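You operate a simulated robot arm through the tools that you are given. There is no shell and no other tool.

You are at the controls of a simulated robot arm. One attempt, no reset.

Task
Punch the papers with the purple clip and file them in the binder.
Fine: open the binder's lever, and shut it on the papers.

The check looks at the end state, three seconds after you hand in, the way a careful person would. Anything else that was tipped, shoved, dropped, spilled or broken makes it a failure.

Robot
A 7-joint arm with a two-finger parallel gripper, fixed in place. Base frame: the origin is on the floor under the middle of its stand, x ahead of it, y to its left, z up; the work surface is at about z = 0.8. Readings come in m, rad, newtons and seconds.
It reaches about 1.479 m from its shoulder. Its first joint turns from -2.897 to 2.897 rad. Payload 4.4 kg.
The tool frame sits at the grasp point between the pads (the TCP): z along the fingers, y along the line on which they close. The tips reach 0.023 m beyond it. The gripper opens to 0.094 m. The fingers are 0.038 m wide and 0.01 m thick; the gripper's body (0.054 by 0.096 m) begins 0.039 m behind the TCP.
Orientation is that of the tool frame in the base frame, as [roll, pitch, yaw] about the fixed x, y, z axes, in that order (R = Rz(yaw) Ry(pitch) Rx(roll)). With the fingers straight down and closing along the base's y, the tool's x points along the base's -x, its y along +y and its z along -z.

Tools
- The arm moves only by the tool jog_arm. Its argument "increments" is a list of rows, each a list of 3 entries, a list of its own where there are three numbers: the shift along the tool's x, y, z in mm, then the turn, a rotation vector about the tool's x, y, z in degrees, then the finger opening in mm, from 0 to 94. In form: [[[x, y, z], [ax, ay, az], claw], ...]. A call has 1 to 20 rows; each row shifts and turns the commanded pose from where the row before left it, along the tool's axes as they then stand. Rows are played at 5 a second. More than 0.05 m and 0.15 rad between two rows, or a gripper value outside its range, and nothing of the call is played. Where a pose cannot be reached the arm comes as near as it can. A force on the tool above 90 N (or 10 N above the force at the start of the call, whichever is more), or a blocked arm, ends the call early, and 0.2 s more pass. The fingers move at their own pace (about 0.072 m/s each) and stop on an object; they squeeze with about 43 N. The grip force told is the motor's: it shows also when the fingers shut on nothing. Time passes only in rows, and 0.2 s behind the last, so rows that do not move let the fingers close. The reply holds the time, the measured pose of the TCP, the force on the tool along the base axes, the opening and the grip force, in the units named above and with some noise, with the torque about the TCP (base axes, N m) and any sound that the robot's microphone picked up.
- Cameras (640 x 400 px; columns grow to the right, rows downward): "scene" is fixed at [0.2195, -0.6487, 1.375]; the picture's right is [0.78, -0.63, 0.00], its down [-0.26, -0.32, -0.91] and it looks along [0.58, 0.71, -0.41] (base axes); focal length 336 px, centre (320, 200). "wrist" rides on the gripper at [0.086, 0.016, -0.075] in the tool frame; the picture's right is [-0.18, 0.98, 0.00], its down [-0.58, -0.11, -0.81] and it looks along [-0.79, -0.15, 0.59] (tool axes); focal length 243 px, centre (320, 200). There is no depth. A picture from a camera that has moved, and an enlarged one, comes with that camera's place and axes in the base frame and with its lens.
- snapshot(camera): a new picture of that camera. It takes no simulated time.
- close_up(camera, box): a new picture of the part [left, top, right, bottom] of that camera's present view, enlarged. It takes no simulated time.
- close_job(): hands the job in; it is judged then, once.

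Nothing tells you positions but the pictures and the camera data. Unless the task says otherwise, let go and move clear before handing in.

The tools are called after ">>>" by a JSON object that holds its "api" and its "payload". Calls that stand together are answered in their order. jog_arm: Moves the arm, as the interface text tells. Its arguments: {"type":"object","properties":{"increments":{"type":"array","items":{"type":"array"}}},"required":["increments"]} The other tools are called the same way: snapshot (camera) takes a picture; close_up (camera, box) takes an enlarged picture of a part of a camera's view; close_job () hands the job in.

At the start:

```text
t: 0.0
eef_pos: [0.5921, 0.3172, 1.2037]
orientation: [3.141, -0.001, 3.141]
force: [-0.6, 0.7, 0.4]
moment: [-0.02, 0.03, 0.03]
finger_gap: 0.0942
grip_force: 0.0
```

scene: 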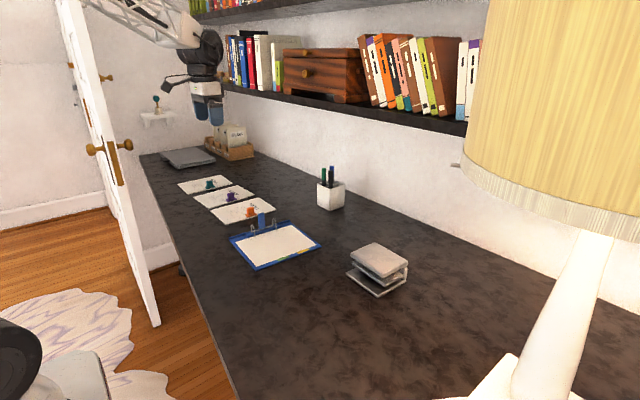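
wrist: 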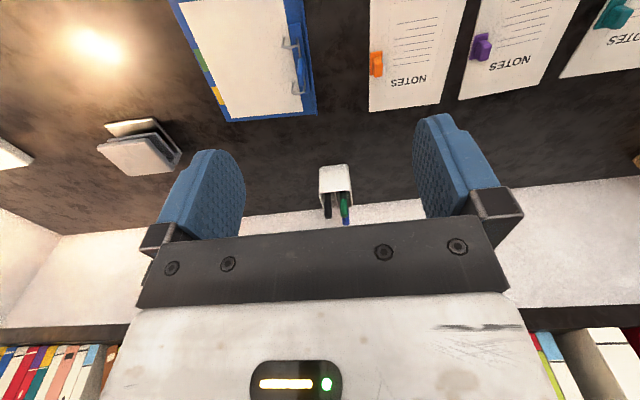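

I see a desk with three clipped paper stacks (teal, purple, orange clips), an open binder with a lever, and a hole punch further along. I'll take enlarged views first to locate each of these.

>>> {"api": "close_up", "payload": {"camera": "scene", "box": [160, 160, 340, 280]}}

>>> {"api": "close_up", "payload": {"camera": "scene", "box": [320, 220, 440, 310]}}

>>> {"api": "close_up", "payload": {"camera": "wrist", "box": [160, 0, 340, 120]}}

>>> {"api": "close_up", "payload": {"camera": "wrist", "box": [340, 0, 640, 120]}}

>>> {"api": "close_up", "payload": {"camera": "wrist", "box": [80, 100, 200, 190]}}

```text
3.33 times, centred on (250, 220) of scene
camera zoom: at [0.2195, -0.6487, 1.375], right [0.78, -0.63, 0.0], down [-0.26, -0.32, -0.91], along [0.58, 0.71, -0.41], focal length 1122 px, centre (553, 133)
```

zoom: 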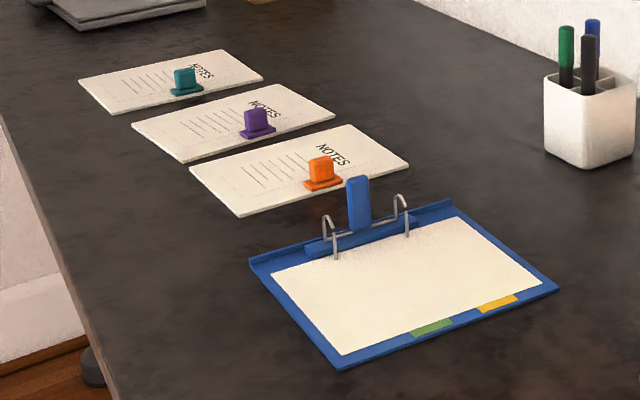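

```text
4.44 times, centred on (380, 265) of scene
camera zoom: at [0.2195, -0.6487, 1.375], right [0.78, -0.63, 0.0], down [-0.26, -0.32, -0.91], along [0.58, 0.71, -0.41], focal length 1496 px, centre (53, -89)
```

zoom: 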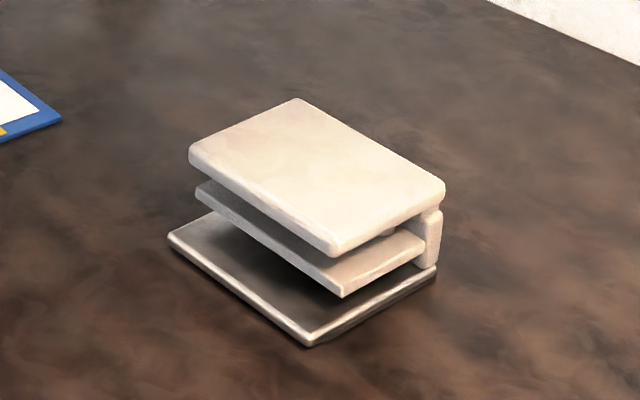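

```text
3.33 times, centred on (250, 60) of wrist
camera zoom: at [0.5048, 0.3341, 1.2781], right [0.18, 0.98, 0.0], down [0.58, -0.11, 0.81], along [0.79, -0.15, -0.59], focal length 809 px, centre (553, 667)
```

zoom: 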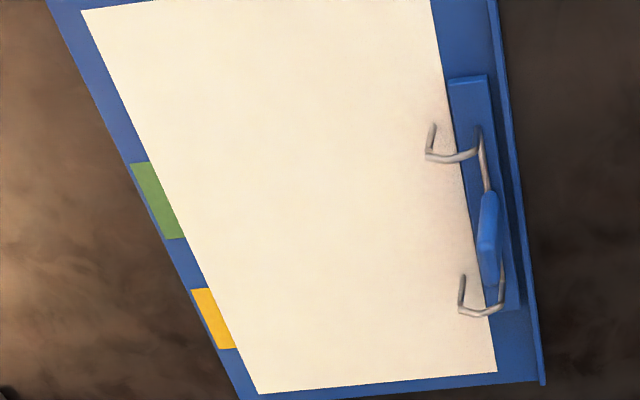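

```text
2.13 times, centred on (490, 60) of wrist
camera zoom: at [0.5048, 0.3341, 1.2781], right [0.18, 0.98, 0.0], down [0.58, -0.11, 0.81], along [0.79, -0.15, -0.59], focal length 518 px, centre (-43, 499)
```

zoom: 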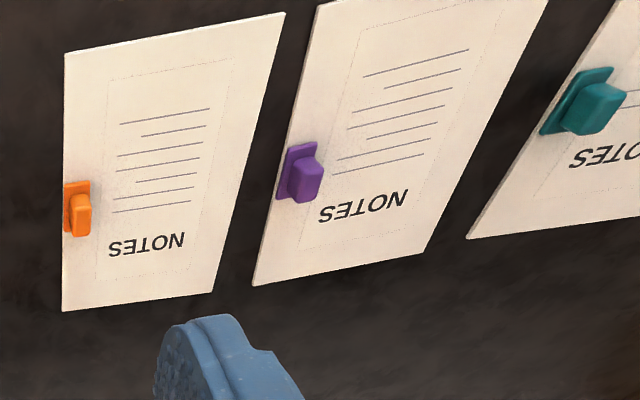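

```text
4.44 times, centred on (140, 145) of wrist
camera zoom: at [0.5048, 0.3341, 1.2781], right [0.18, 0.98, 0.0], down [0.58, -0.11, 0.81], along [0.79, -0.15, -0.59], focal length 1078 px, centre (1120, 444)
```

zoom: 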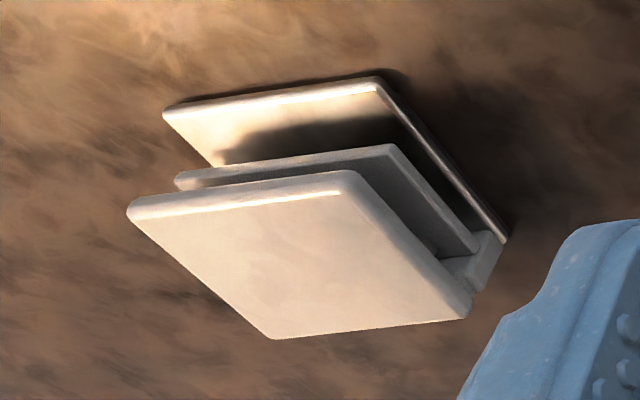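

The binder is around x 0.58–0.81, y 0.07–0.28, with rings about 80 mm apart near (0.695, 0.232). The purple papers are around x 0.63–0.83, y 0.57–0.72, and the punch is around x 0.76–0.875, y -0.21 to -0.09. I'll move the wrist camera in to look at the rings and lever.

>>> {"api": "jog_arm", "payload": {"increments": [[[22, -30, 37], [0, 0, 0], 94], [[22, -30, 37], [0, 0, 0], 94], [[23, -30, 38], [0, 0, 0], 94], [[23, -30, 38], [0, 0, 0], 94], [[0, 0, 0], [0, 0, 0], 94]]}}

>>> {"api": "snapshot", "payload": {"camera": "wrist"}}

>>> {"api": "snapshot", "payload": {"camera": "scene"}}

```text
refused: row 1 steps farther than a row can; nothing moved
```

```text
taken
camera wrist: at [0.5048, 0.3341, 1.2781], right [0.18, 0.98, 0.0], down [0.58, -0.11, 0.81], along [0.79, -0.15, -0.59], focal length 243 px, centre (320, 200)
```

wrist: 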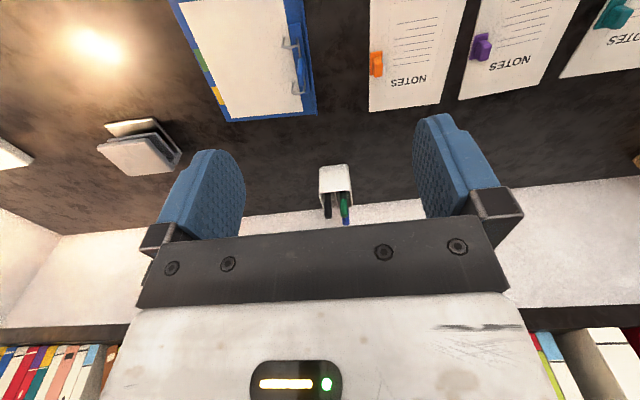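

```text
taken
```

scene: 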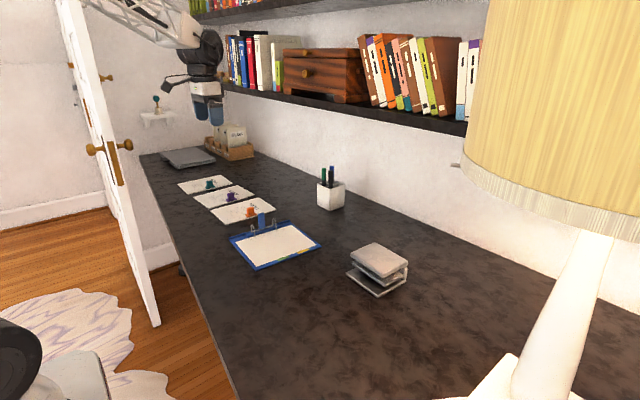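

Nothing moved because the first step was just over 50 mm. I'll repeat the approach to the binder in smaller steps.

>>> {"api": "jog_arm", "payload": {"increments": [[[15, -20, 25], [0, 0, 0], 94], [[15, -20, 25], [0, 0, 0], 94], [[15, -20, 25], [0, 0, 0], 94], [[15, -20, 25], [0, 0, 0], 94], [[15, -20, 25], [0, 0, 0], 94], [[15, -20, 25], [0, 0, 0], 94], [[0, 0, 0], [0, 0, 0], 94]]}}

>>> {"api": "snapshot", "payload": {"camera": "wrist"}}

>>> {"api": "snapshot", "payload": {"camera": "scene"}}

```text
t: 1.6
eef_pos: [0.5012, 0.1967, 1.0536]
orientation: [-3.142, 0.0, 3.142]
force: [0.0, 0.6, 0.6]
moment: [0.0, 0.01, 0.0]
finger_gap: 0.0942
grip_force: 0.0
```

```text
taken
camera wrist: at [0.4134, 0.2134, 1.1283], right [0.18, 0.98, 0.0], down [0.58, -0.11, 0.81], along [0.79, -0.15, -0.59], focal length 243 px, centre (320, 200)
```

wrist: 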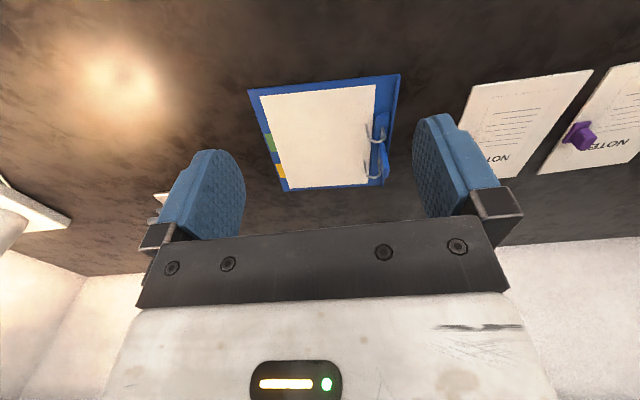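

```text
taken
```

scene: 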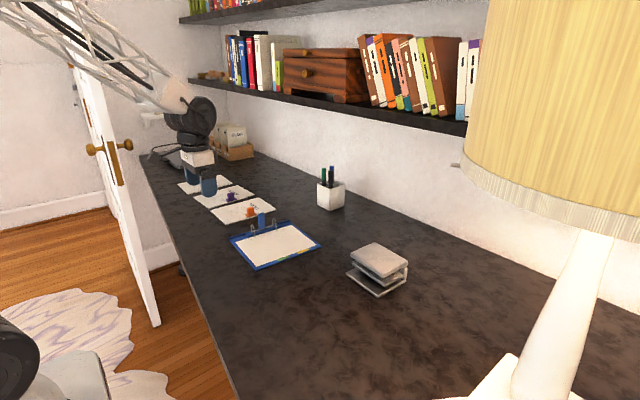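

The arm is over the near side of the binder and the rings and lever are in view. I'll zoom in on the lever and ring mechanism.

>>> {"api": "close_up", "payload": {"camera": "wrist", "box": [340, 100, 420, 200]}}

>>> {"api": "close_up", "payload": {"camera": "scene", "box": [230, 200, 320, 270]}}

>>> {"api": "close_up", "payload": {"camera": "scene", "box": [245, 205, 290, 240]}}

>>> {"api": "close_up", "payload": {"camera": "wrist", "box": [530, 60, 640, 180]}}

```text
4.00 times, centred on (380, 150) of wrist
camera zoom: at [0.4134, 0.2134, 1.1283], right [0.18, 0.98, 0.0], down [0.58, -0.11, 0.81], along [0.79, -0.15, -0.59], focal length 970 px, centre (80, 400)
```

zoom: 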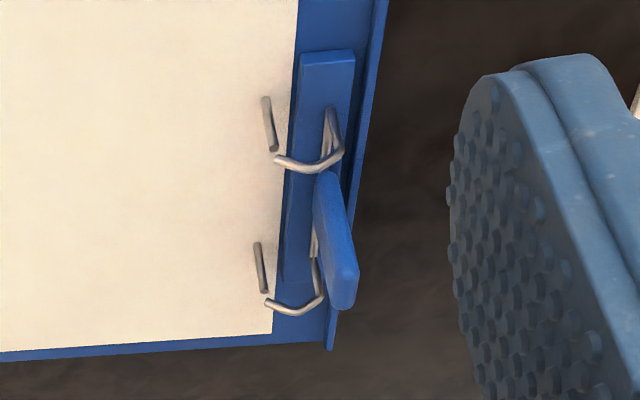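

```text
5.71 times, centred on (275, 235) of scene
camera zoom: at [0.2195, -0.6487, 1.375], right [0.78, -0.63, 0.0], down [-0.26, -0.32, -0.91], along [0.58, 0.71, -0.41], focal length 1923 px, centre (577, 0)
```

zoom: 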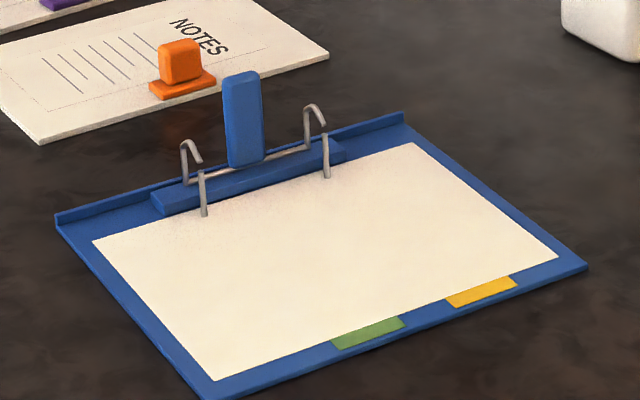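

```text
11.43 times, centred on (268, 222) of scene
camera zoom: at [0.2195, -0.6487, 1.375], right [0.78, -0.63, 0.0], down [-0.26, -0.32, -0.91], along [0.58, 0.71, -0.41], focal length 3846 px, centre (920, -57)
```

zoom: 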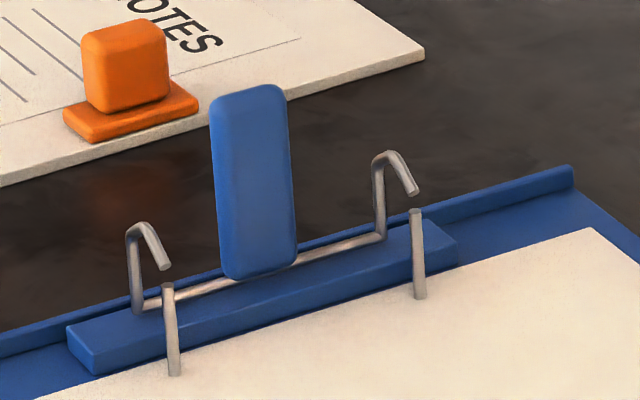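

```text
3.33 times, centred on (585, 120) of wrist
camera zoom: at [0.4134, 0.2134, 1.1283], right [0.18, 0.98, 0.0], down [0.58, -0.11, 0.81], along [0.79, -0.15, -0.59], focal length 809 px, centre (-563, 467)
```

zoom: 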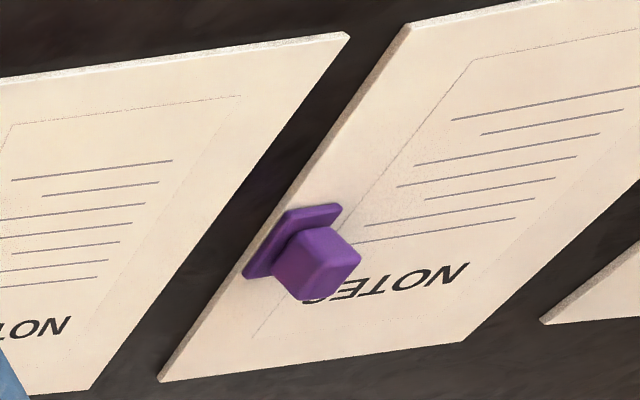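

The binder has two fixed posts, and the arch wire and lever turn together on a hinge bar. The lever stands upright, with the hook tips just above the post tops. I'll drop down and tilt for a side view along x.

>>> {"api": "jog_arm", "payload": {"increments": [[[-7, 8, 36], [0, 0, 0], 94], [[-7, 8, 36], [0, 0, 0], 94], [[-7, 8, 36], [0, 0, 0], 94], [[-7, 8, 36], [0, 0, 0], 94], [[0, 0, 0], [0, -8, 0], 94], [[0, 0, 0], [0, -8, 0], 94], [[0, 0, 0], [0, -8, 0], 94], [[0, 0, 0], [0, -8, 0], 94], [[0, 0, 0], [0, 0, 0], 94]]}}

>>> {"api": "snapshot", "payload": {"camera": "wrist"}}

>>> {"api": "snapshot", "payload": {"camera": "scene"}}

```text
t: 3.6
eef_pos: [0.5314, 0.2283, 0.9109]
orientation: [3.141, 0.557, 3.14]
force: [0.2, 0.3, -0.1]
moment: [0.0, -0.01, 0.03]
finger_gap: 0.0937
grip_force: 0.1
```

```text
taken
camera wrist: at [0.4177, 0.246, 0.9277], right [0.16, 0.98, 0.1], down [0.06, -0.11, 0.99], along [0.99, -0.15, -0.08], focal length 243 px, centre (320, 200)
```

wrist: 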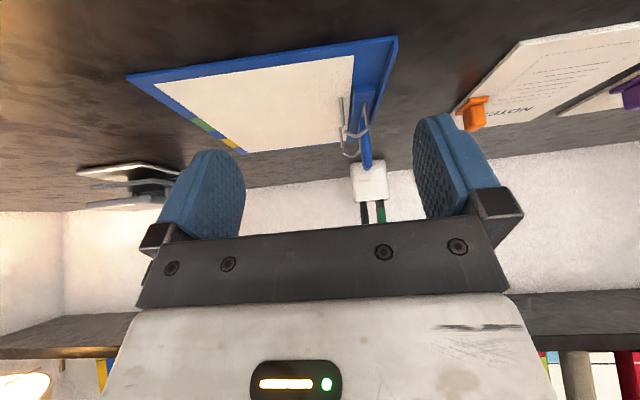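

```text
taken
```

scene: 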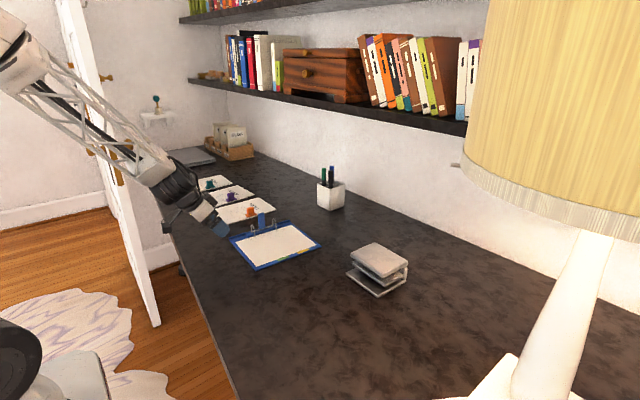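

Now I have a low side view of both the binder and the punch. I'll zoom in on each mechanism.

>>> {"api": "close_up", "payload": {"camera": "wrist", "box": [320, 70, 410, 180]}}

>>> {"api": "close_up", "payload": {"camera": "wrist", "box": [70, 150, 190, 220]}}

```text
3.64 times, centred on (365, 125) of wrist
camera zoom: at [0.4177, 0.246, 0.9277], right [0.16, 0.98, 0.1], down [0.06, -0.11, 0.99], along [0.99, -0.15, -0.08], focal length 882 px, centre (156, 473)
```

zoom: 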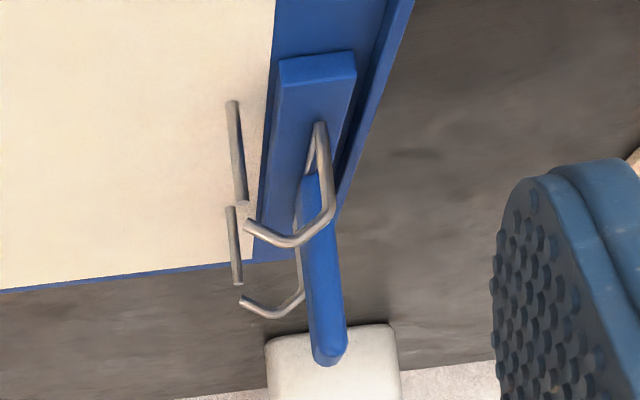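

```text
5.33 times, centred on (130, 185) of wrist
camera zoom: at [0.4177, 0.246, 0.9277], right [0.16, 0.98, 0.1], down [0.06, -0.11, 0.99], along [0.99, -0.15, -0.08], focal length 1294 px, centre (1333, 280)
```

zoom: 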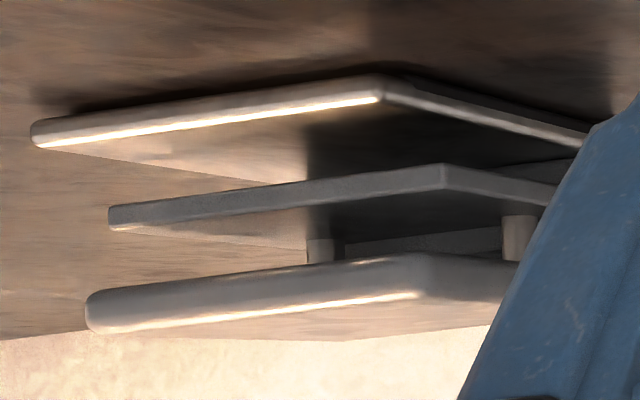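

The arch hooks sit exactly above the posts with a small gap, so the lever looks shut when upright. Opening should mean tipping it toward +y. The punch has a base, a middle plate, a top plate and two pins. I'll move over for a closer look at its slot.

>>> {"api": "jog_arm", "payload": {"increments": [[[0, -49, 0], [0, 0, 0], 94], [[0, -49, 0], [0, 0, 0], 94], [[0, -49, 0], [0, 0, 0], 94], [[0, -49, 0], [0, 0, 0], 94], [[0, -49, 0], [0, 0, 0], 94], [[0, -49, 0], [0, 0, 0], 94], [[0, -49, 0], [0, 0, 0], 94], [[0, -49, 0], [0, 0, 0], 94], [[-20, 0, 25], [0, 0, 0], 94], [[-20, 0, 25], [0, 0, 0], 94], [[-20, 0, 25], [0, 0, 0], 94], [[0, 0, 0], [0, 0, 0], 94]]}}

>>> {"api": "snapshot", "payload": {"camera": "wrist"}}

>>> {"api": "snapshot", "payload": {"camera": "scene"}}

```text
t: 6.2
eef_pos: [0.6218, -0.1593, 0.8772]
orientation: [-3.141, 0.559, 3.141]
force: [0.7, -0.5, 1.2]
moment: [-0.02, 0.01, 0.02]
finger_gap: 0.0939
grip_force: 0.0
```

```text
taken
camera wrist: at [0.5074, -0.1425, 0.8956], right [0.16, 0.98, 0.1], down [0.07, -0.11, 0.99], along [0.99, -0.15, -0.08], focal length 243 px, centre (320, 200)
```

wrist: 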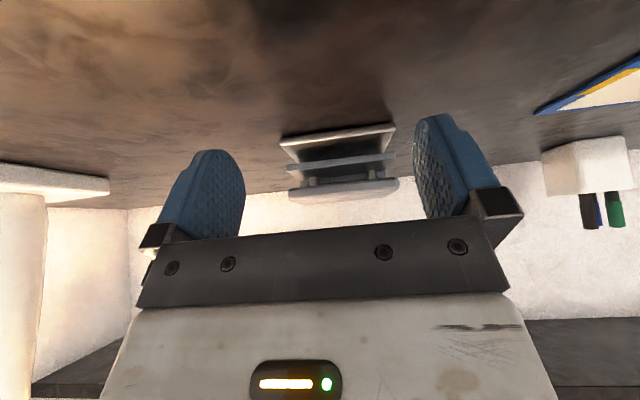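

```text
taken
```

scene: 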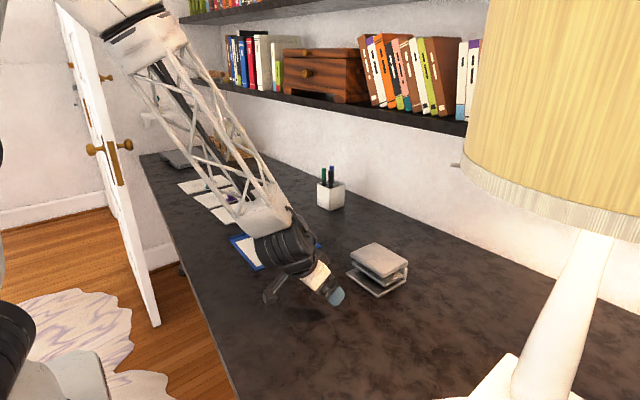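

The punch's open front faces me and is visible between the fingers. I'll zoom in on the slot.

>>> {"api": "close_up", "payload": {"camera": "wrist", "box": [270, 110, 410, 210]}}

>>> {"api": "close_up", "payload": {"camera": "scene", "box": [335, 230, 415, 305]}}

```text
4.00 times, centred on (340, 160) of wrist
camera zoom: at [0.5074, -0.1425, 0.8956], right [0.16, 0.98, 0.1], down [0.07, -0.11, 0.99], along [0.99, -0.15, -0.08], focal length 970 px, centre (240, 360)
```

zoom: 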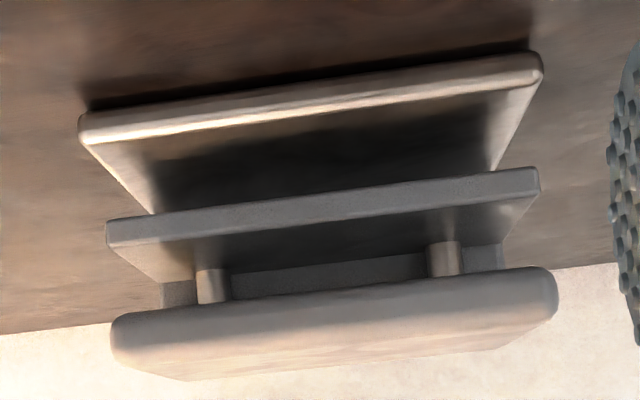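

```text
5.33 times, centred on (375, 268) of scene
camera zoom: at [0.2195, -0.6487, 1.375], right [0.78, -0.63, 0.0], down [-0.26, -0.32, -0.91], along [0.58, 0.71, -0.41], focal length 1795 px, centre (27, -160)
```

zoom: 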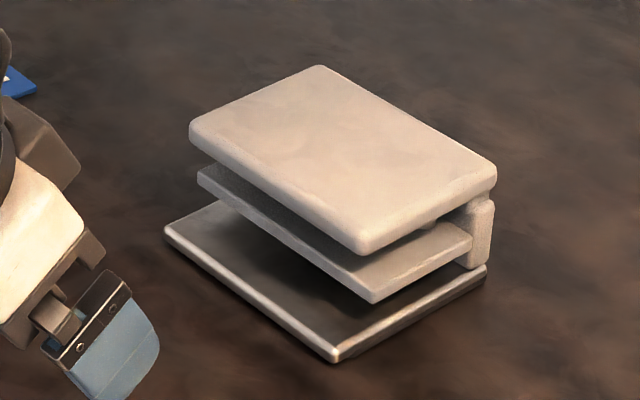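

By triangulation the base top is at about z 0.808 and the middle plate spans about 0.830–0.837. The pins are at about (0.833, -0.199) and (0.833, -0.119), and the spine face is near x 0.86. I'll tilt further to see under the middle plate and check for a back stop.

>>> {"api": "jog_arm", "payload": {"increments": [[[0, 0, 0], [0, -7, 0], 94], [[0, 0, 0], [0, -7, 0], 94], [[0, 0, 0], [0, -7, 0], 94], [[0, 0, 0], [0, -7, 0], 94], [[0, 0, 0], [0, 0, 0], 94]]}}

>>> {"api": "snapshot", "payload": {"camera": "wrist"}}

>>> {"api": "close_up", "payload": {"camera": "wrist", "box": [260, 60, 420, 180]}}

```text
t: 7.4
eef_pos: [0.6193, -0.162, 0.8787]
orientation: [-3.14, 1.048, -3.14]
force: [0.2, 0.9, -0.7]
moment: [0.0, -0.01, -0.01]
finger_gap: 0.0941
grip_force: 0.1
```

```text
taken
camera wrist: at [0.5121, -0.1457, 0.8408], right [0.09, 0.98, 0.16], down [-0.41, -0.11, 0.91], along [0.91, -0.15, 0.39], focal length 243 px, centre (320, 200)
```

wrist: 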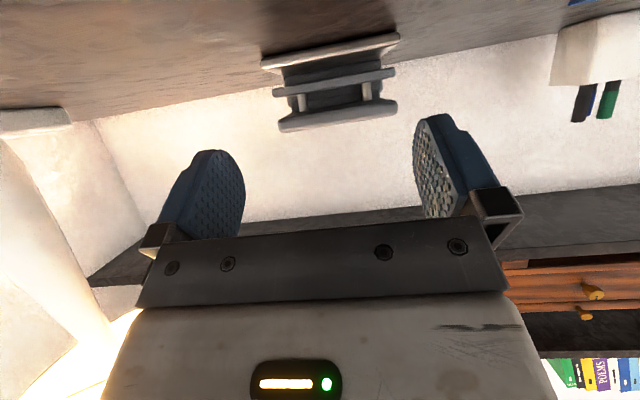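

```text
3.33 times, centred on (340, 120) of wrist
camera zoom: at [0.5121, -0.1457, 0.8408], right [0.09, 0.98, 0.16], down [-0.41, -0.11, 0.91], along [0.91, -0.15, 0.39], focal length 809 px, centre (253, 467)
```

zoom: 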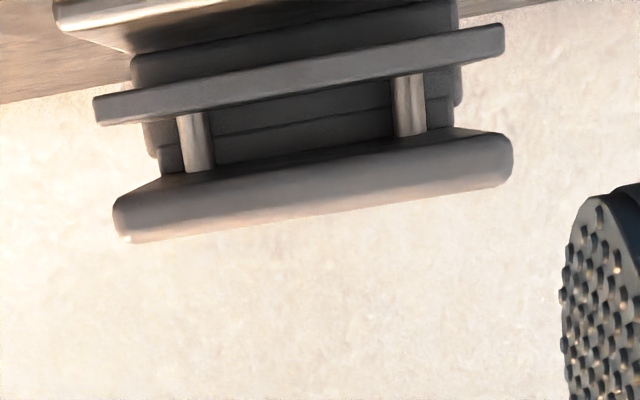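

The pins run from the top plate down to the middle plate, so the paper goes between the base and the middle plate. I'll look at the lower gap in more detail to see where a stop would be.

>>> {"api": "close_up", "payload": {"camera": "wrist", "box": [255, 25, 335, 85]}}

>>> {"api": "close_up", "payload": {"camera": "wrist", "box": [335, 25, 415, 85]}}

>>> {"api": "close_up", "payload": {"camera": "wrist", "box": [255, 65, 335, 125]}}

```text
6.67 times, centred on (295, 55) of wrist
camera zoom: at [0.5121, -0.1457, 0.8408], right [0.09, 0.98, 0.16], down [-0.41, -0.11, 0.91], along [0.91, -0.15, 0.39], focal length 1618 px, centre (487, 1167)
```

zoom: 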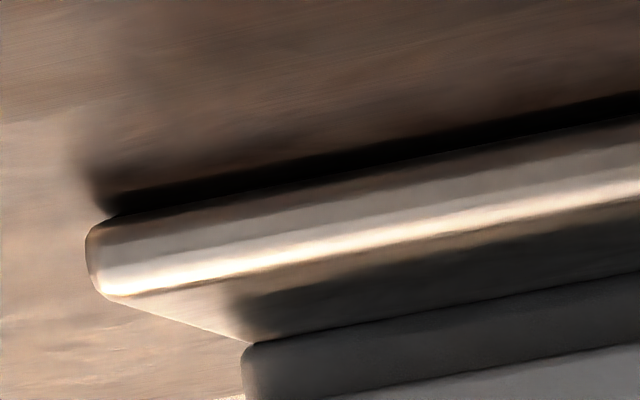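

```text
6.67 times, centred on (375, 55) of wrist
camera zoom: at [0.5121, -0.1457, 0.8408], right [0.09, 0.98, 0.16], down [-0.41, -0.11, 0.91], along [0.91, -0.15, 0.39], focal length 1618 px, centre (-47, 1167)
```

zoom: 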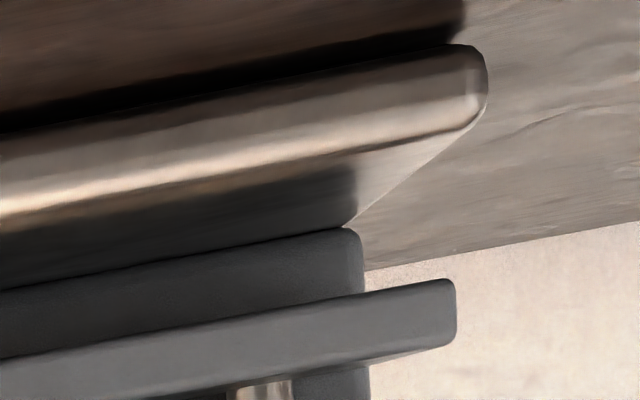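

```text
6.67 times, centred on (295, 95) of wrist
camera zoom: at [0.5121, -0.1457, 0.8408], right [0.09, 0.98, 0.16], down [-0.41, -0.11, 0.91], along [0.91, -0.15, 0.39], focal length 1618 px, centre (487, 900)
```

zoom: 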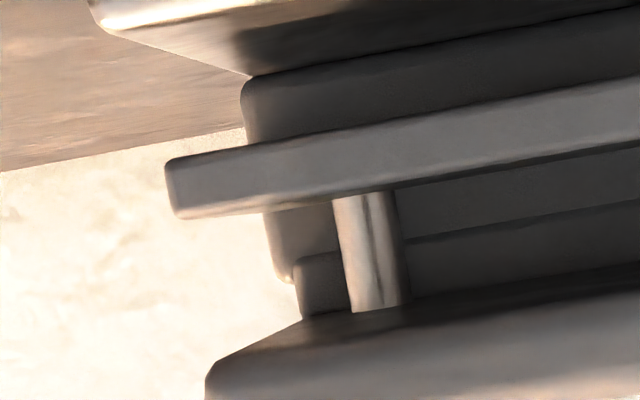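

The slot is between the base top (about 0.81) and the middle plate. I still need the pin-to-spine distance, so I'll raise the arm, turn it, and look at the punch from its +y side.

>>> {"api": "jog_arm", "payload": {"increments": [[[0, 0, -40], [0, 7, 0], 94], [[0, 0, -40], [0, 7, 0], 94], [[0, 0, -40], [0, 7, 0], 94], [[0, 0, -40], [0, 7, 0], 94], [[0, 0, 0], [4.33, 0, 6.95], 94], [[0, 0, 0], [4.33, 0, 6.95], 94], [[0, 0, 0], [4.33, 0, 6.95], 94], [[0, 0, 0], [4.33, 0, 6.95], 94], [[0, 0, 0], [4.33, 0, 6.95], 94], [[0, 0, 0], [4.33, 0, 6.95], 94], [[0, 0, 0], [4.33, 0, 6.95], 94], [[0, 0, 0], [4.33, 0, 6.95], 94], [[0, 0, 0], [4.33, 0, 6.95], 94], [[0, 0, 0], [4.33, 0, 6.95], 94], [[0, 0, 0], [4.33, 0, 6.95], 94], [[0, 0, 0], [0, 0, 0], 94]]}}

>>> {"api": "snapshot", "payload": {"camera": "scene"}}

>>> {"api": "snapshot", "payload": {"camera": "wrist"}}

```text
t: 10.8
eef_pos: [0.5007, -0.1627, 0.9802]
orientation: [3.14, 0.556, 1.567]
force: [-0.2, -0.6, 0.1]
moment: [0.03, -0.01, 0.01]
finger_gap: 0.0938
grip_force: 0.0
out of reach, approached as far as the arm can: row 7, 8
```

```text
taken
```

scene: 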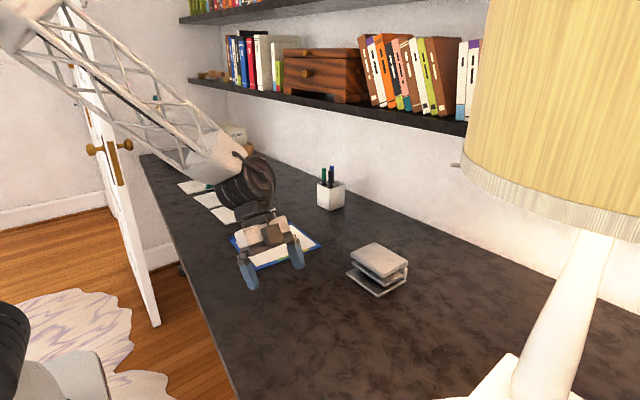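

```text
taken
camera wrist: at [0.5162, -0.0492, 0.9982], right [0.98, -0.16, 0.1], down [-0.11, -0.07, 0.99], along [-0.15, -0.98, -0.08], focal length 243 px, centre (320, 200)
```

wrist: 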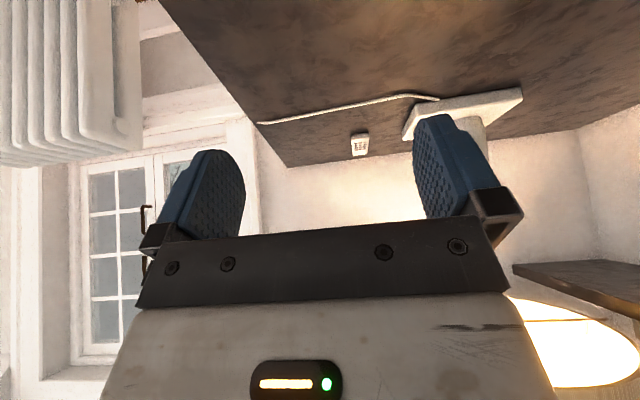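

The turn worked, and the camera now looks along -y. I'll move to the +y side of the punch for a side view.

>>> {"api": "jog_arm", "payload": {"increments": [[[37.4, 0, -23.2], [0, 0, 0], 94], [[37.4, 0, -23.2], [0, 0, 0], 94], [[37.4, 0, -23.2], [0, 0, 0], 94], [[37.4, 0, -23.2], [0, 0, 0], 94], [[37.4, 0, -23.2], [0, 0, 0], 94], [[0, 45, 0], [0, 0, 0], 94], [[0, 45, 0], [0, 0, 0], 94], [[0, 45, 0], [0, 0, 0], 94], [[0, 45, 0], [0, 0, 0], 94], [[0, 45, 0], [0, 0, 0], 94], [[0, 45, 0], [0, 0, 0], 94], [[0, 45, 0], [0, 0, 0], 94], [[20.2, 0, 32.5], [0, 0, 0], 94], [[20.2, 0, 32.5], [0, 0, 0], 94], [[20.2, 0, 32.5], [0, 0, 0], 94], [[0, 0, 0], [0, 0, 0], 94]]}}

>>> {"api": "snapshot", "payload": {"camera": "scene"}}

>>> {"api": "snapshot", "payload": {"camera": "wrist"}}

```text
t: 14.2
eef_pos: [0.8175, 0.059, 0.8658]
orientation: [3.139, 0.556, 1.569]
force: [0.3, 0.2, -0.2]
moment: [0.01, 0.01, -0.04]
finger_gap: 0.0937
grip_force: 0.0
```

```text
taken
```

scene: 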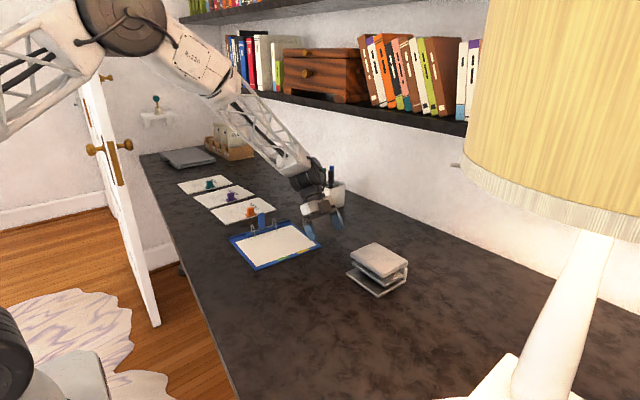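

```text
taken
camera wrist: at [0.832, 0.173, 0.883], right [0.98, -0.16, 0.1], down [-0.11, -0.07, 0.99], along [-0.15, -0.99, -0.08], focal length 243 px, centre (320, 200)
```

wrist: 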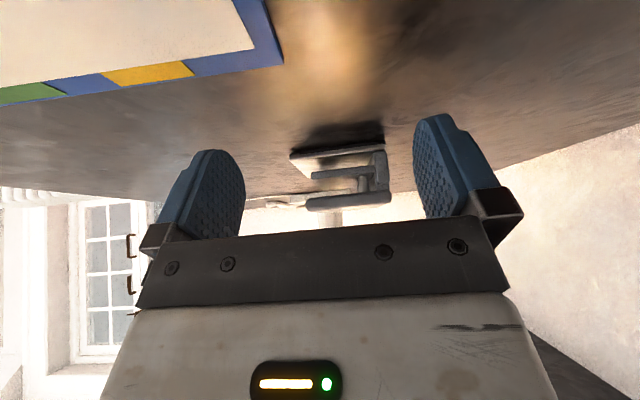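

The side view shows the punch profile, with the spine on the right (+x). I'll zoom in to measure the pin-to-spine distance.

>>> {"api": "close_up", "payload": {"camera": "wrist", "box": [280, 135, 400, 215]}}

```text
5.00 times, centred on (340, 175) of wrist
camera zoom: at [0.832, 0.173, 0.883], right [0.98, -0.16, 0.1], down [-0.11, -0.07, 0.99], along [-0.15, -0.99, -0.08], focal length 1213 px, centre (220, 325)
```

zoom: 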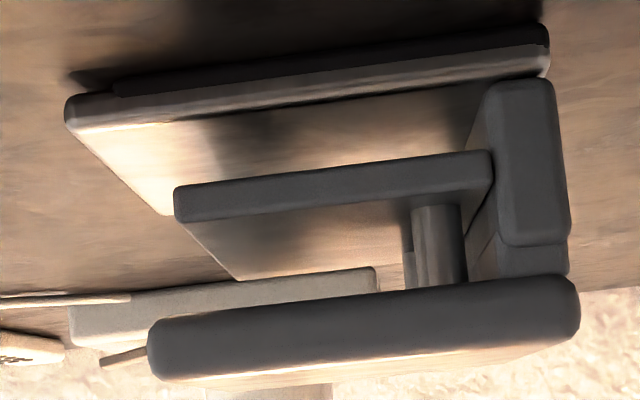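

The side view gives pin centre x ≈ 0.841 and spine face x ≈ 0.855, so pushing paper to the stop makes holes about 14 mm in from the edge. That suits the binder. The slot is about z 0.809–0.824 and the top plate is at about 0.866. Next I'll raise up, level the gripper and turn it to face +y.

>>> {"api": "jog_arm", "payload": {"increments": [[[-21, 0, -34], [0, 0, 0], 94], [[-21, 0, -34], [0, 0, 0], 94], [[-21, 0, -34], [0, 0, 0], 94], [[-21, 0, -34], [0, 0, 0], 94], [[-21, 0, -34], [0, 0, 0], 94], [[0, -35, 0], [0, 8, 0], 94], [[0, -35, 0], [0, 8, 0], 94], [[0, -35, 0], [0, 8, 0], 94], [[0, -35, 0], [0, 8, 0], 94], [[0, 0, 0], [0, 0, -8.2], 60], [[0, 0, 0], [0, 0, -8.2], 30], [[0, 0, 0], [0, 0, -8.2], 0], [[0, 0, 0], [0, 0, -8.2], 0], [[0, 0, 0], [0, 0, -8.2], 0], [[0, 0, 0], [0, 0, -8.2], 0], [[0, 0, 0], [0, 0, -8.2], 0], [[0, 0, 0], [0, 0, -8.2], 0], [[0, 0, 0], [0, 0, -8.2], 0], [[0, 0, 0], [0, 0, -8.2], 0]]}}

>>> {"api": "snapshot", "payload": {"camera": "scene"}}

```text
t: 18.2
eef_pos: [0.6771, 0.0587, 1.0648]
orientation: [3.14, 0.002, 3.001]
force: [-0.6, -0.1, 0.2]
moment: [-0.01, -0.04, -0.03]
finger_gap: 0.0
grip_force: 42.4
```

```text
taken
```

scene: 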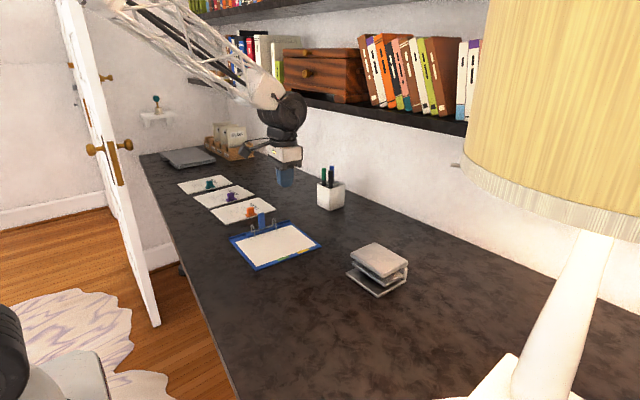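

The turn is half done. I'll continue to the full +y-facing orientation.

>>> {"api": "jog_arm", "payload": {"increments": [[[0, 0, 0], [0, 0, -8.17], 0], [[0, 0, 0], [0, 0, -8.17], 0], [[0, 0, 0], [0, 0, -8.17], 0], [[0, 0, 0], [0, 0, -8.17], 0], [[0, 0, 0], [0, 0, -8.17], 0], [[0, 0, 0], [0, 0, -8.17], 0], [[0, 0, 0], [0, 0, -8.17], 0], [[0, 0, 0], [0, 0, -8.17], 0], [[0, 0, 0], [0, 0, -8.17], 0], [[0, 0, 0], [0, 0, -8.17], 0], [[0, 0, 0], [0, 0, -8.17], 0], [[0, 0, 0], [0, 0, -8.17], 0], [[0, 0, 0], [0, 0, 0], 0]]}}

>>> {"api": "snapshot", "payload": {"camera": "scene"}}

>>> {"api": "snapshot", "payload": {"camera": "wrist"}}

```text
t: 21.0
eef_pos: [0.6753, 0.0587, 1.0647]
orientation: [-3.141, 0.003, -1.57]
force: [-0.3, 0.2, -0.8]
moment: [-0.01, -0.03, -0.01]
finger_gap: 0.0
grip_force: 42.6
```

```text
taken
```

scene: 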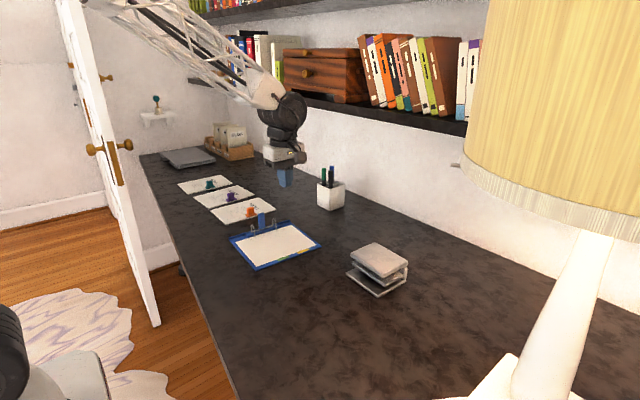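

```text
taken
camera wrist: at [0.659, -0.0281, 1.1397], right [-0.98, 0.18, 0.0], down [0.11, 0.58, 0.81], along [0.15, 0.79, -0.59], focal length 243 px, centre (320, 200)
```

wrist: 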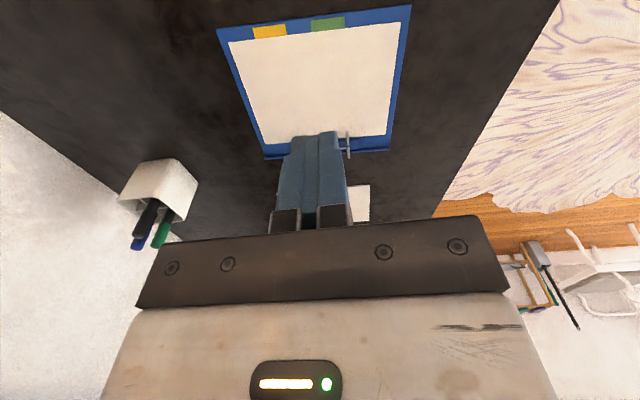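

The gripper is vertical and facing +y, with the binder in view. I'll move closer to the lever and check its position before pushing it.

>>> {"api": "jog_arm", "payload": {"increments": [[[-32.5, -5, 28.7], [0, 0, 0], 0], [[-32.5, -5, 28.7], [0, 0, 0], 0], [[-32.5, -5, 28.7], [0, 0, 0], 0], [[-32.5, -5, 28.7], [0, 0, 0], 0], [[0, 0, 0], [0, 0, 0], 0]]}}

>>> {"api": "snapshot", "payload": {"camera": "wrist"}}

>>> {"api": "close_up", "payload": {"camera": "scene", "box": [220, 170, 320, 260]}}

```text
t: 22.2
eef_pos: [0.6964, 0.1875, 0.9489]
orientation: [-3.138, 0.002, -1.57]
force: [0.6, -0.8, 0.0]
moment: [-0.01, 0.01, 0.03]
finger_gap: 0.0
grip_force: 42.3
```

```text
taken
camera wrist: at [0.6788, 0.1024, 1.0227], right [-0.98, 0.18, 0.0], down [0.11, 0.58, 0.81], along [0.15, 0.79, -0.59], focal length 243 px, centre (320, 200)
```

wrist: 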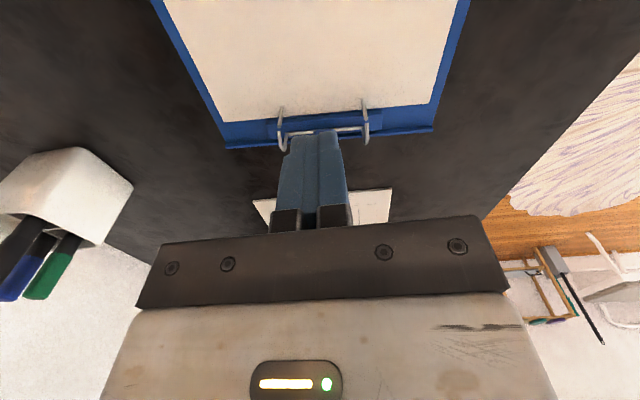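

```text
4.44 times, centred on (270, 215) of scene
camera zoom: at [0.2195, -0.6487, 1.375], right [0.78, -0.63, 0.0], down [-0.26, -0.32, -0.91], along [0.58, 0.71, -0.41], focal length 1496 px, centre (542, 133)
```

zoom: 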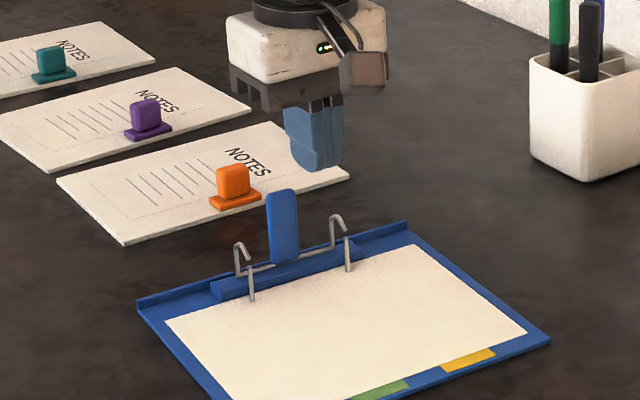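

The posts come out at about (0.662, 0.240) and (0.742, 0.2325), so the binder is turned roughly -5°. I'll zoom to refine the post positions and compare with the first papers.

>>> {"api": "close_up", "payload": {"camera": "wrist", "box": [260, 80, 400, 160]}}

>>> {"api": "close_up", "payload": {"camera": "scene", "box": [245, 195, 295, 235]}}

```text
4.57 times, centred on (330, 120) of wrist
camera zoom: at [0.6788, 0.1024, 1.0227], right [-0.98, 0.18, 0.0], down [0.11, 0.58, 0.81], along [0.15, 0.79, -0.59], focal length 1109 px, centre (274, 566)
```

zoom: 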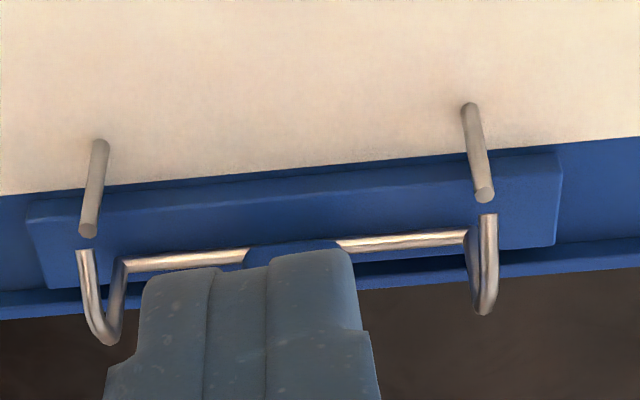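

```text
10.00 times, centred on (270, 215) of scene
camera zoom: at [0.2195, -0.6487, 1.375], right [0.78, -0.63, 0.0], down [-0.26, -0.32, -0.91], along [0.58, 0.71, -0.41], focal length 3366 px, centre (820, 50)
```

zoom: 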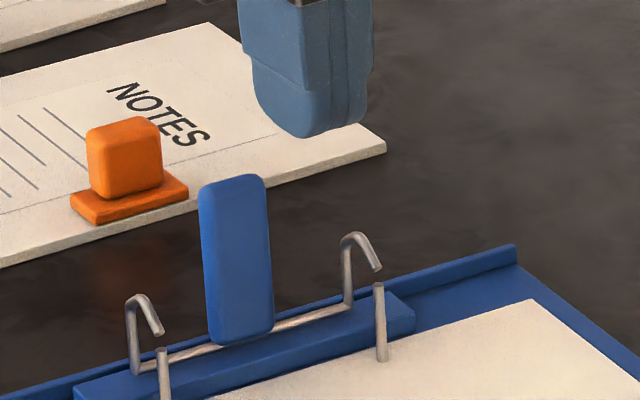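

Post spacing measures 79.7 mm, centred at (0.702, 0.237) with a yaw of about -4.5°. The lever should be near (0.704, 0.26). I'll lower the closed fingers in front of it and push gently toward +y.

>>> {"api": "jog_arm", "payload": {"increments": [[[-5, -4, 40], [0, 0, 0], 0], [[-5, -4, 40], [0, 0, 0], 0], [[-10, 0, 0], [0, 0, 0], 0], [[-10, 0, 0], [0, 0, 0], 0], [[-5, 0, 0], [0, 0, 0], 0], [[0, 0, 0], [0, 0, 0], 0]]}}

>>> {"api": "close_up", "payload": {"camera": "scene", "box": [220, 180, 320, 260]}}

>>> {"api": "close_up", "payload": {"camera": "wrist", "box": [200, 40, 440, 200]}}

```text
t: 23.6
eef_pos: [0.7045, 0.2232, 0.8707]
orientation: [-3.139, 0.001, -1.572]
force: [0.4, 0.1, 0.7]
moment: [0.02, 0.02, 0.0]
finger_gap: 0.0
grip_force: 42.2
```

```text
5.00 times, centred on (270, 220) of scene
camera zoom: at [0.2195, -0.6487, 1.375], right [0.78, -0.63, 0.0], down [-0.26, -0.32, -0.91], along [0.58, 0.71, -0.41], focal length 1683 px, centre (570, 100)
```

zoom: 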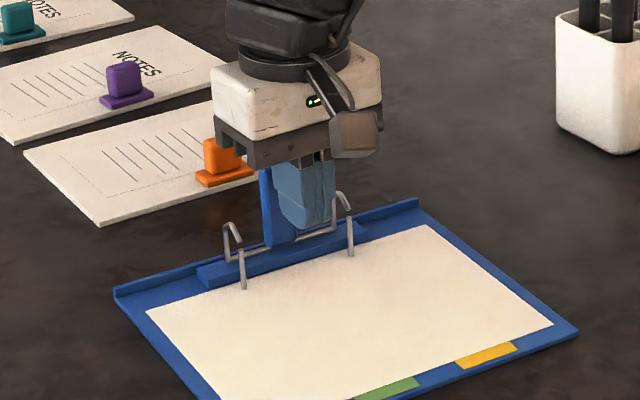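

```text
2.50 times, centred on (320, 120) of wrist
camera zoom: at [0.6873, 0.1374, 0.9455], right [-0.98, 0.19, 0.0], down [0.11, 0.58, 0.81], along [0.15, 0.79, -0.59], focal length 606 px, centre (320, 400)
```

zoom: 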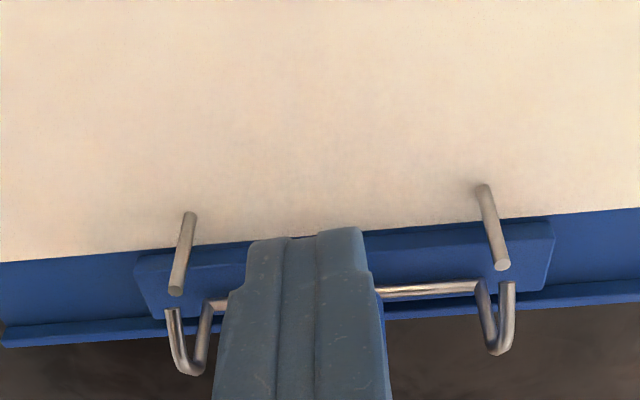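

The fingers are just in front of the lever. I'll push +y in small steps and watch the force.

>>> {"api": "jog_arm", "payload": {"increments": [[[-6, 0, 0], [0, 0, 0], 0], [[-6, 0, 0], [0, 0, 0], 0], [[-6, 0, 0], [0, 0, 0], 0], [[-6, 0, 0], [0, 0, 0], 0]]}}

>>> {"api": "close_up", "payload": {"camera": "scene", "box": [220, 180, 320, 260]}}

>>> {"api": "close_up", "payload": {"camera": "wrist", "box": [200, 40, 440, 200]}}

```text
t: 24.6
eef_pos: [0.7028, 0.2483, 0.8716]
orientation: [-3.141, 0.001, -1.573]
force: [0.2, -0.3, -0.5]
moment: [-0.03, 0.0, 0.0]
finger_gap: 0.0002
grip_force: 42.7
```

```text
5.00 times, centred on (270, 220) of scene
camera zoom: at [0.2195, -0.6487, 1.375], right [0.78, -0.63, 0.0], down [-0.26, -0.32, -0.91], along [0.58, 0.71, -0.41], focal length 1683 px, centre (570, 100)
```

zoom: 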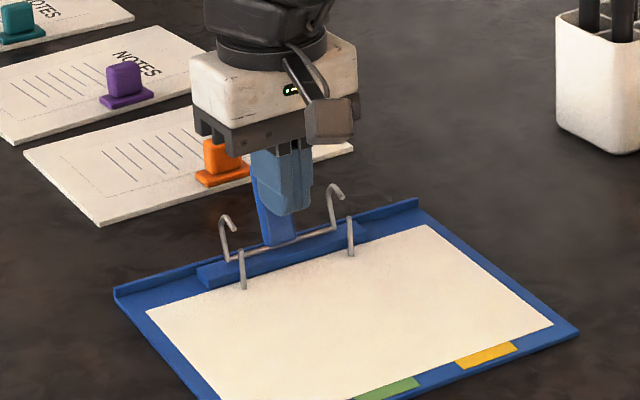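

```text
2.50 times, centred on (320, 120) of wrist
camera zoom: at [0.6852, 0.1619, 0.9456], right [-0.98, 0.19, 0.0], down [0.11, 0.58, 0.81], along [0.15, 0.79, -0.59], focal length 606 px, centre (320, 400)
```

zoom: 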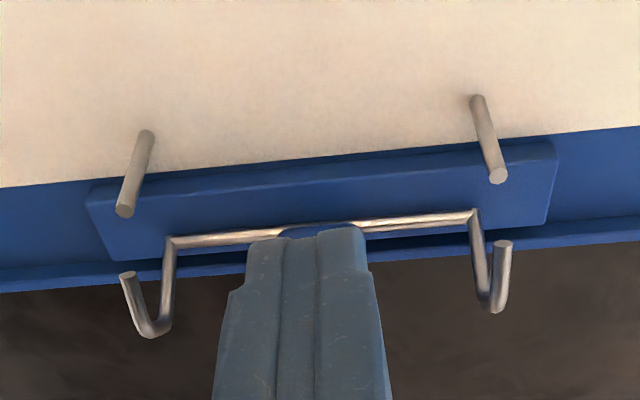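

The arch is swinging away from the posts with almost no force and the binder hasn't moved. I'll keep pushing.

>>> {"api": "jog_arm", "payload": {"increments": [[[-6, 0, 0], [0, 0, 0], 0], [[-6, 0, 0], [0, 0, 0], 0], [[-6, 0, 0], [0, 0, 0], 0], [[0, 0, 0], [0, 0, 0], 0]]}}

>>> {"api": "close_up", "payload": {"camera": "scene", "box": [220, 180, 320, 260]}}

>>> {"api": "close_up", "payload": {"camera": "wrist", "box": [200, 40, 440, 200]}}

```text
t: 25.6
eef_pos: [0.7028, 0.2662, 0.8711]
orientation: [-3.139, 0.002, -1.572]
force: [0.1, 0.2, -0.3]
moment: [-0.02, -0.03, -0.02]
finger_gap: 0.0
grip_force: 42.5
```

```text
5.00 times, centred on (270, 220) of scene
camera zoom: at [0.2195, -0.6487, 1.375], right [0.78, -0.63, 0.0], down [-0.26, -0.32, -0.91], along [0.58, 0.71, -0.41], focal length 1683 px, centre (570, 100)
```

zoom: 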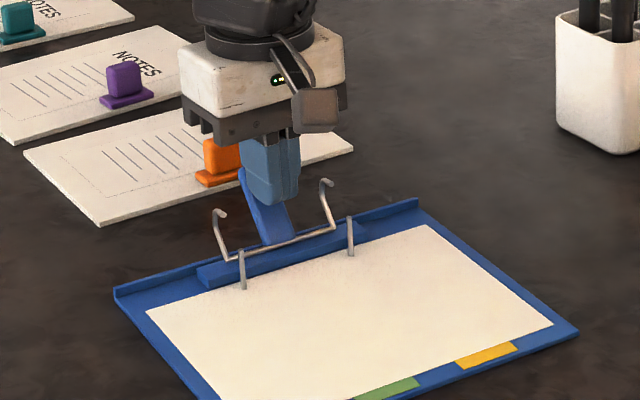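

```text
2.50 times, centred on (320, 120) of wrist
camera zoom: at [0.6865, 0.1795, 0.9462], right [-0.98, 0.19, 0.0], down [0.11, 0.58, 0.81], along [0.15, 0.79, -0.59], focal length 606 px, centre (320, 400)
```

zoom: 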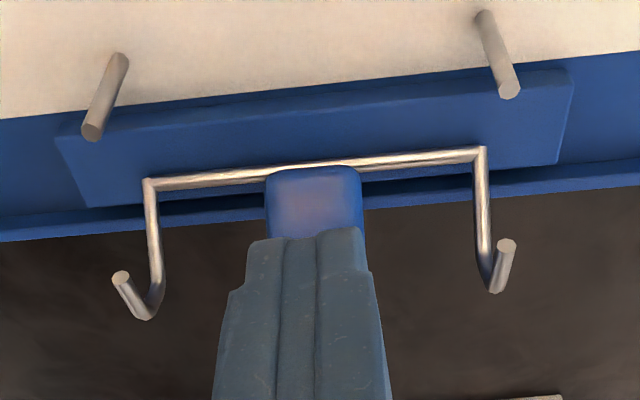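

The lever is now tilted about 35°. I'll push it a bit further.

>>> {"api": "jog_arm", "payload": {"increments": [[[-6, 0, 0], [0, 0, 0], 0], [[-6, 0, 0], [0, 0, 0], 0], [[-6, 0, 0], [0, 0, 0], 0], [[0, 0, 0], [0, 0, 0], 0]]}}

>>> {"api": "close_up", "payload": {"camera": "scene", "box": [220, 180, 320, 260]}}

>>> {"api": "close_up", "payload": {"camera": "wrist", "box": [200, 0, 440, 160]}}

```text
t: 26.6
eef_pos: [0.7045, 0.2817, 0.8715]
orientation: [-3.139, 0.002, -1.573]
force: [2.2, -7.1, 14.0]
moment: [0.15, -0.07, 0.01]
finger_gap: 0.0
grip_force: 42.2
```

```text
5.00 times, centred on (270, 220) of scene
camera zoom: at [0.2195, -0.6487, 1.375], right [0.78, -0.63, 0.0], down [-0.26, -0.32, -0.91], along [0.58, 0.71, -0.41], focal length 1683 px, centre (570, 100)
```

zoom: 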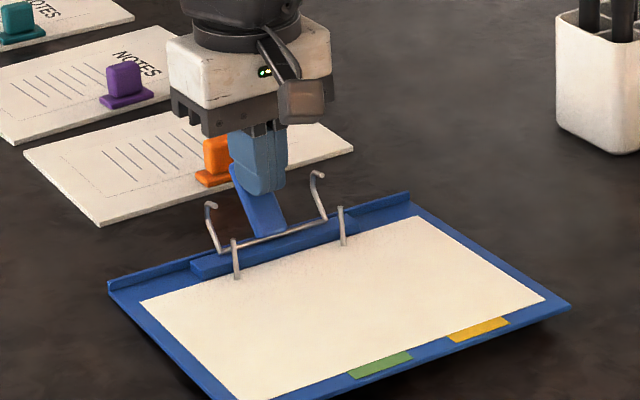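

```text
2.50 times, centred on (320, 80) of wrist
camera zoom: at [0.687, 0.1969, 0.946], right [-0.98, 0.18, 0.0], down [0.11, 0.58, 0.81], along [0.15, 0.79, -0.59], focal length 606 px, centre (320, 500)
```

zoom: 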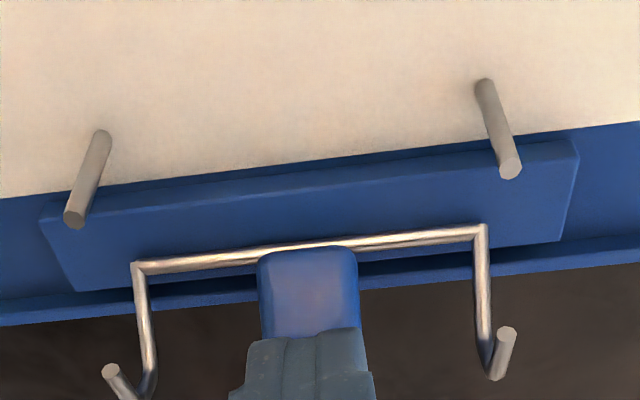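

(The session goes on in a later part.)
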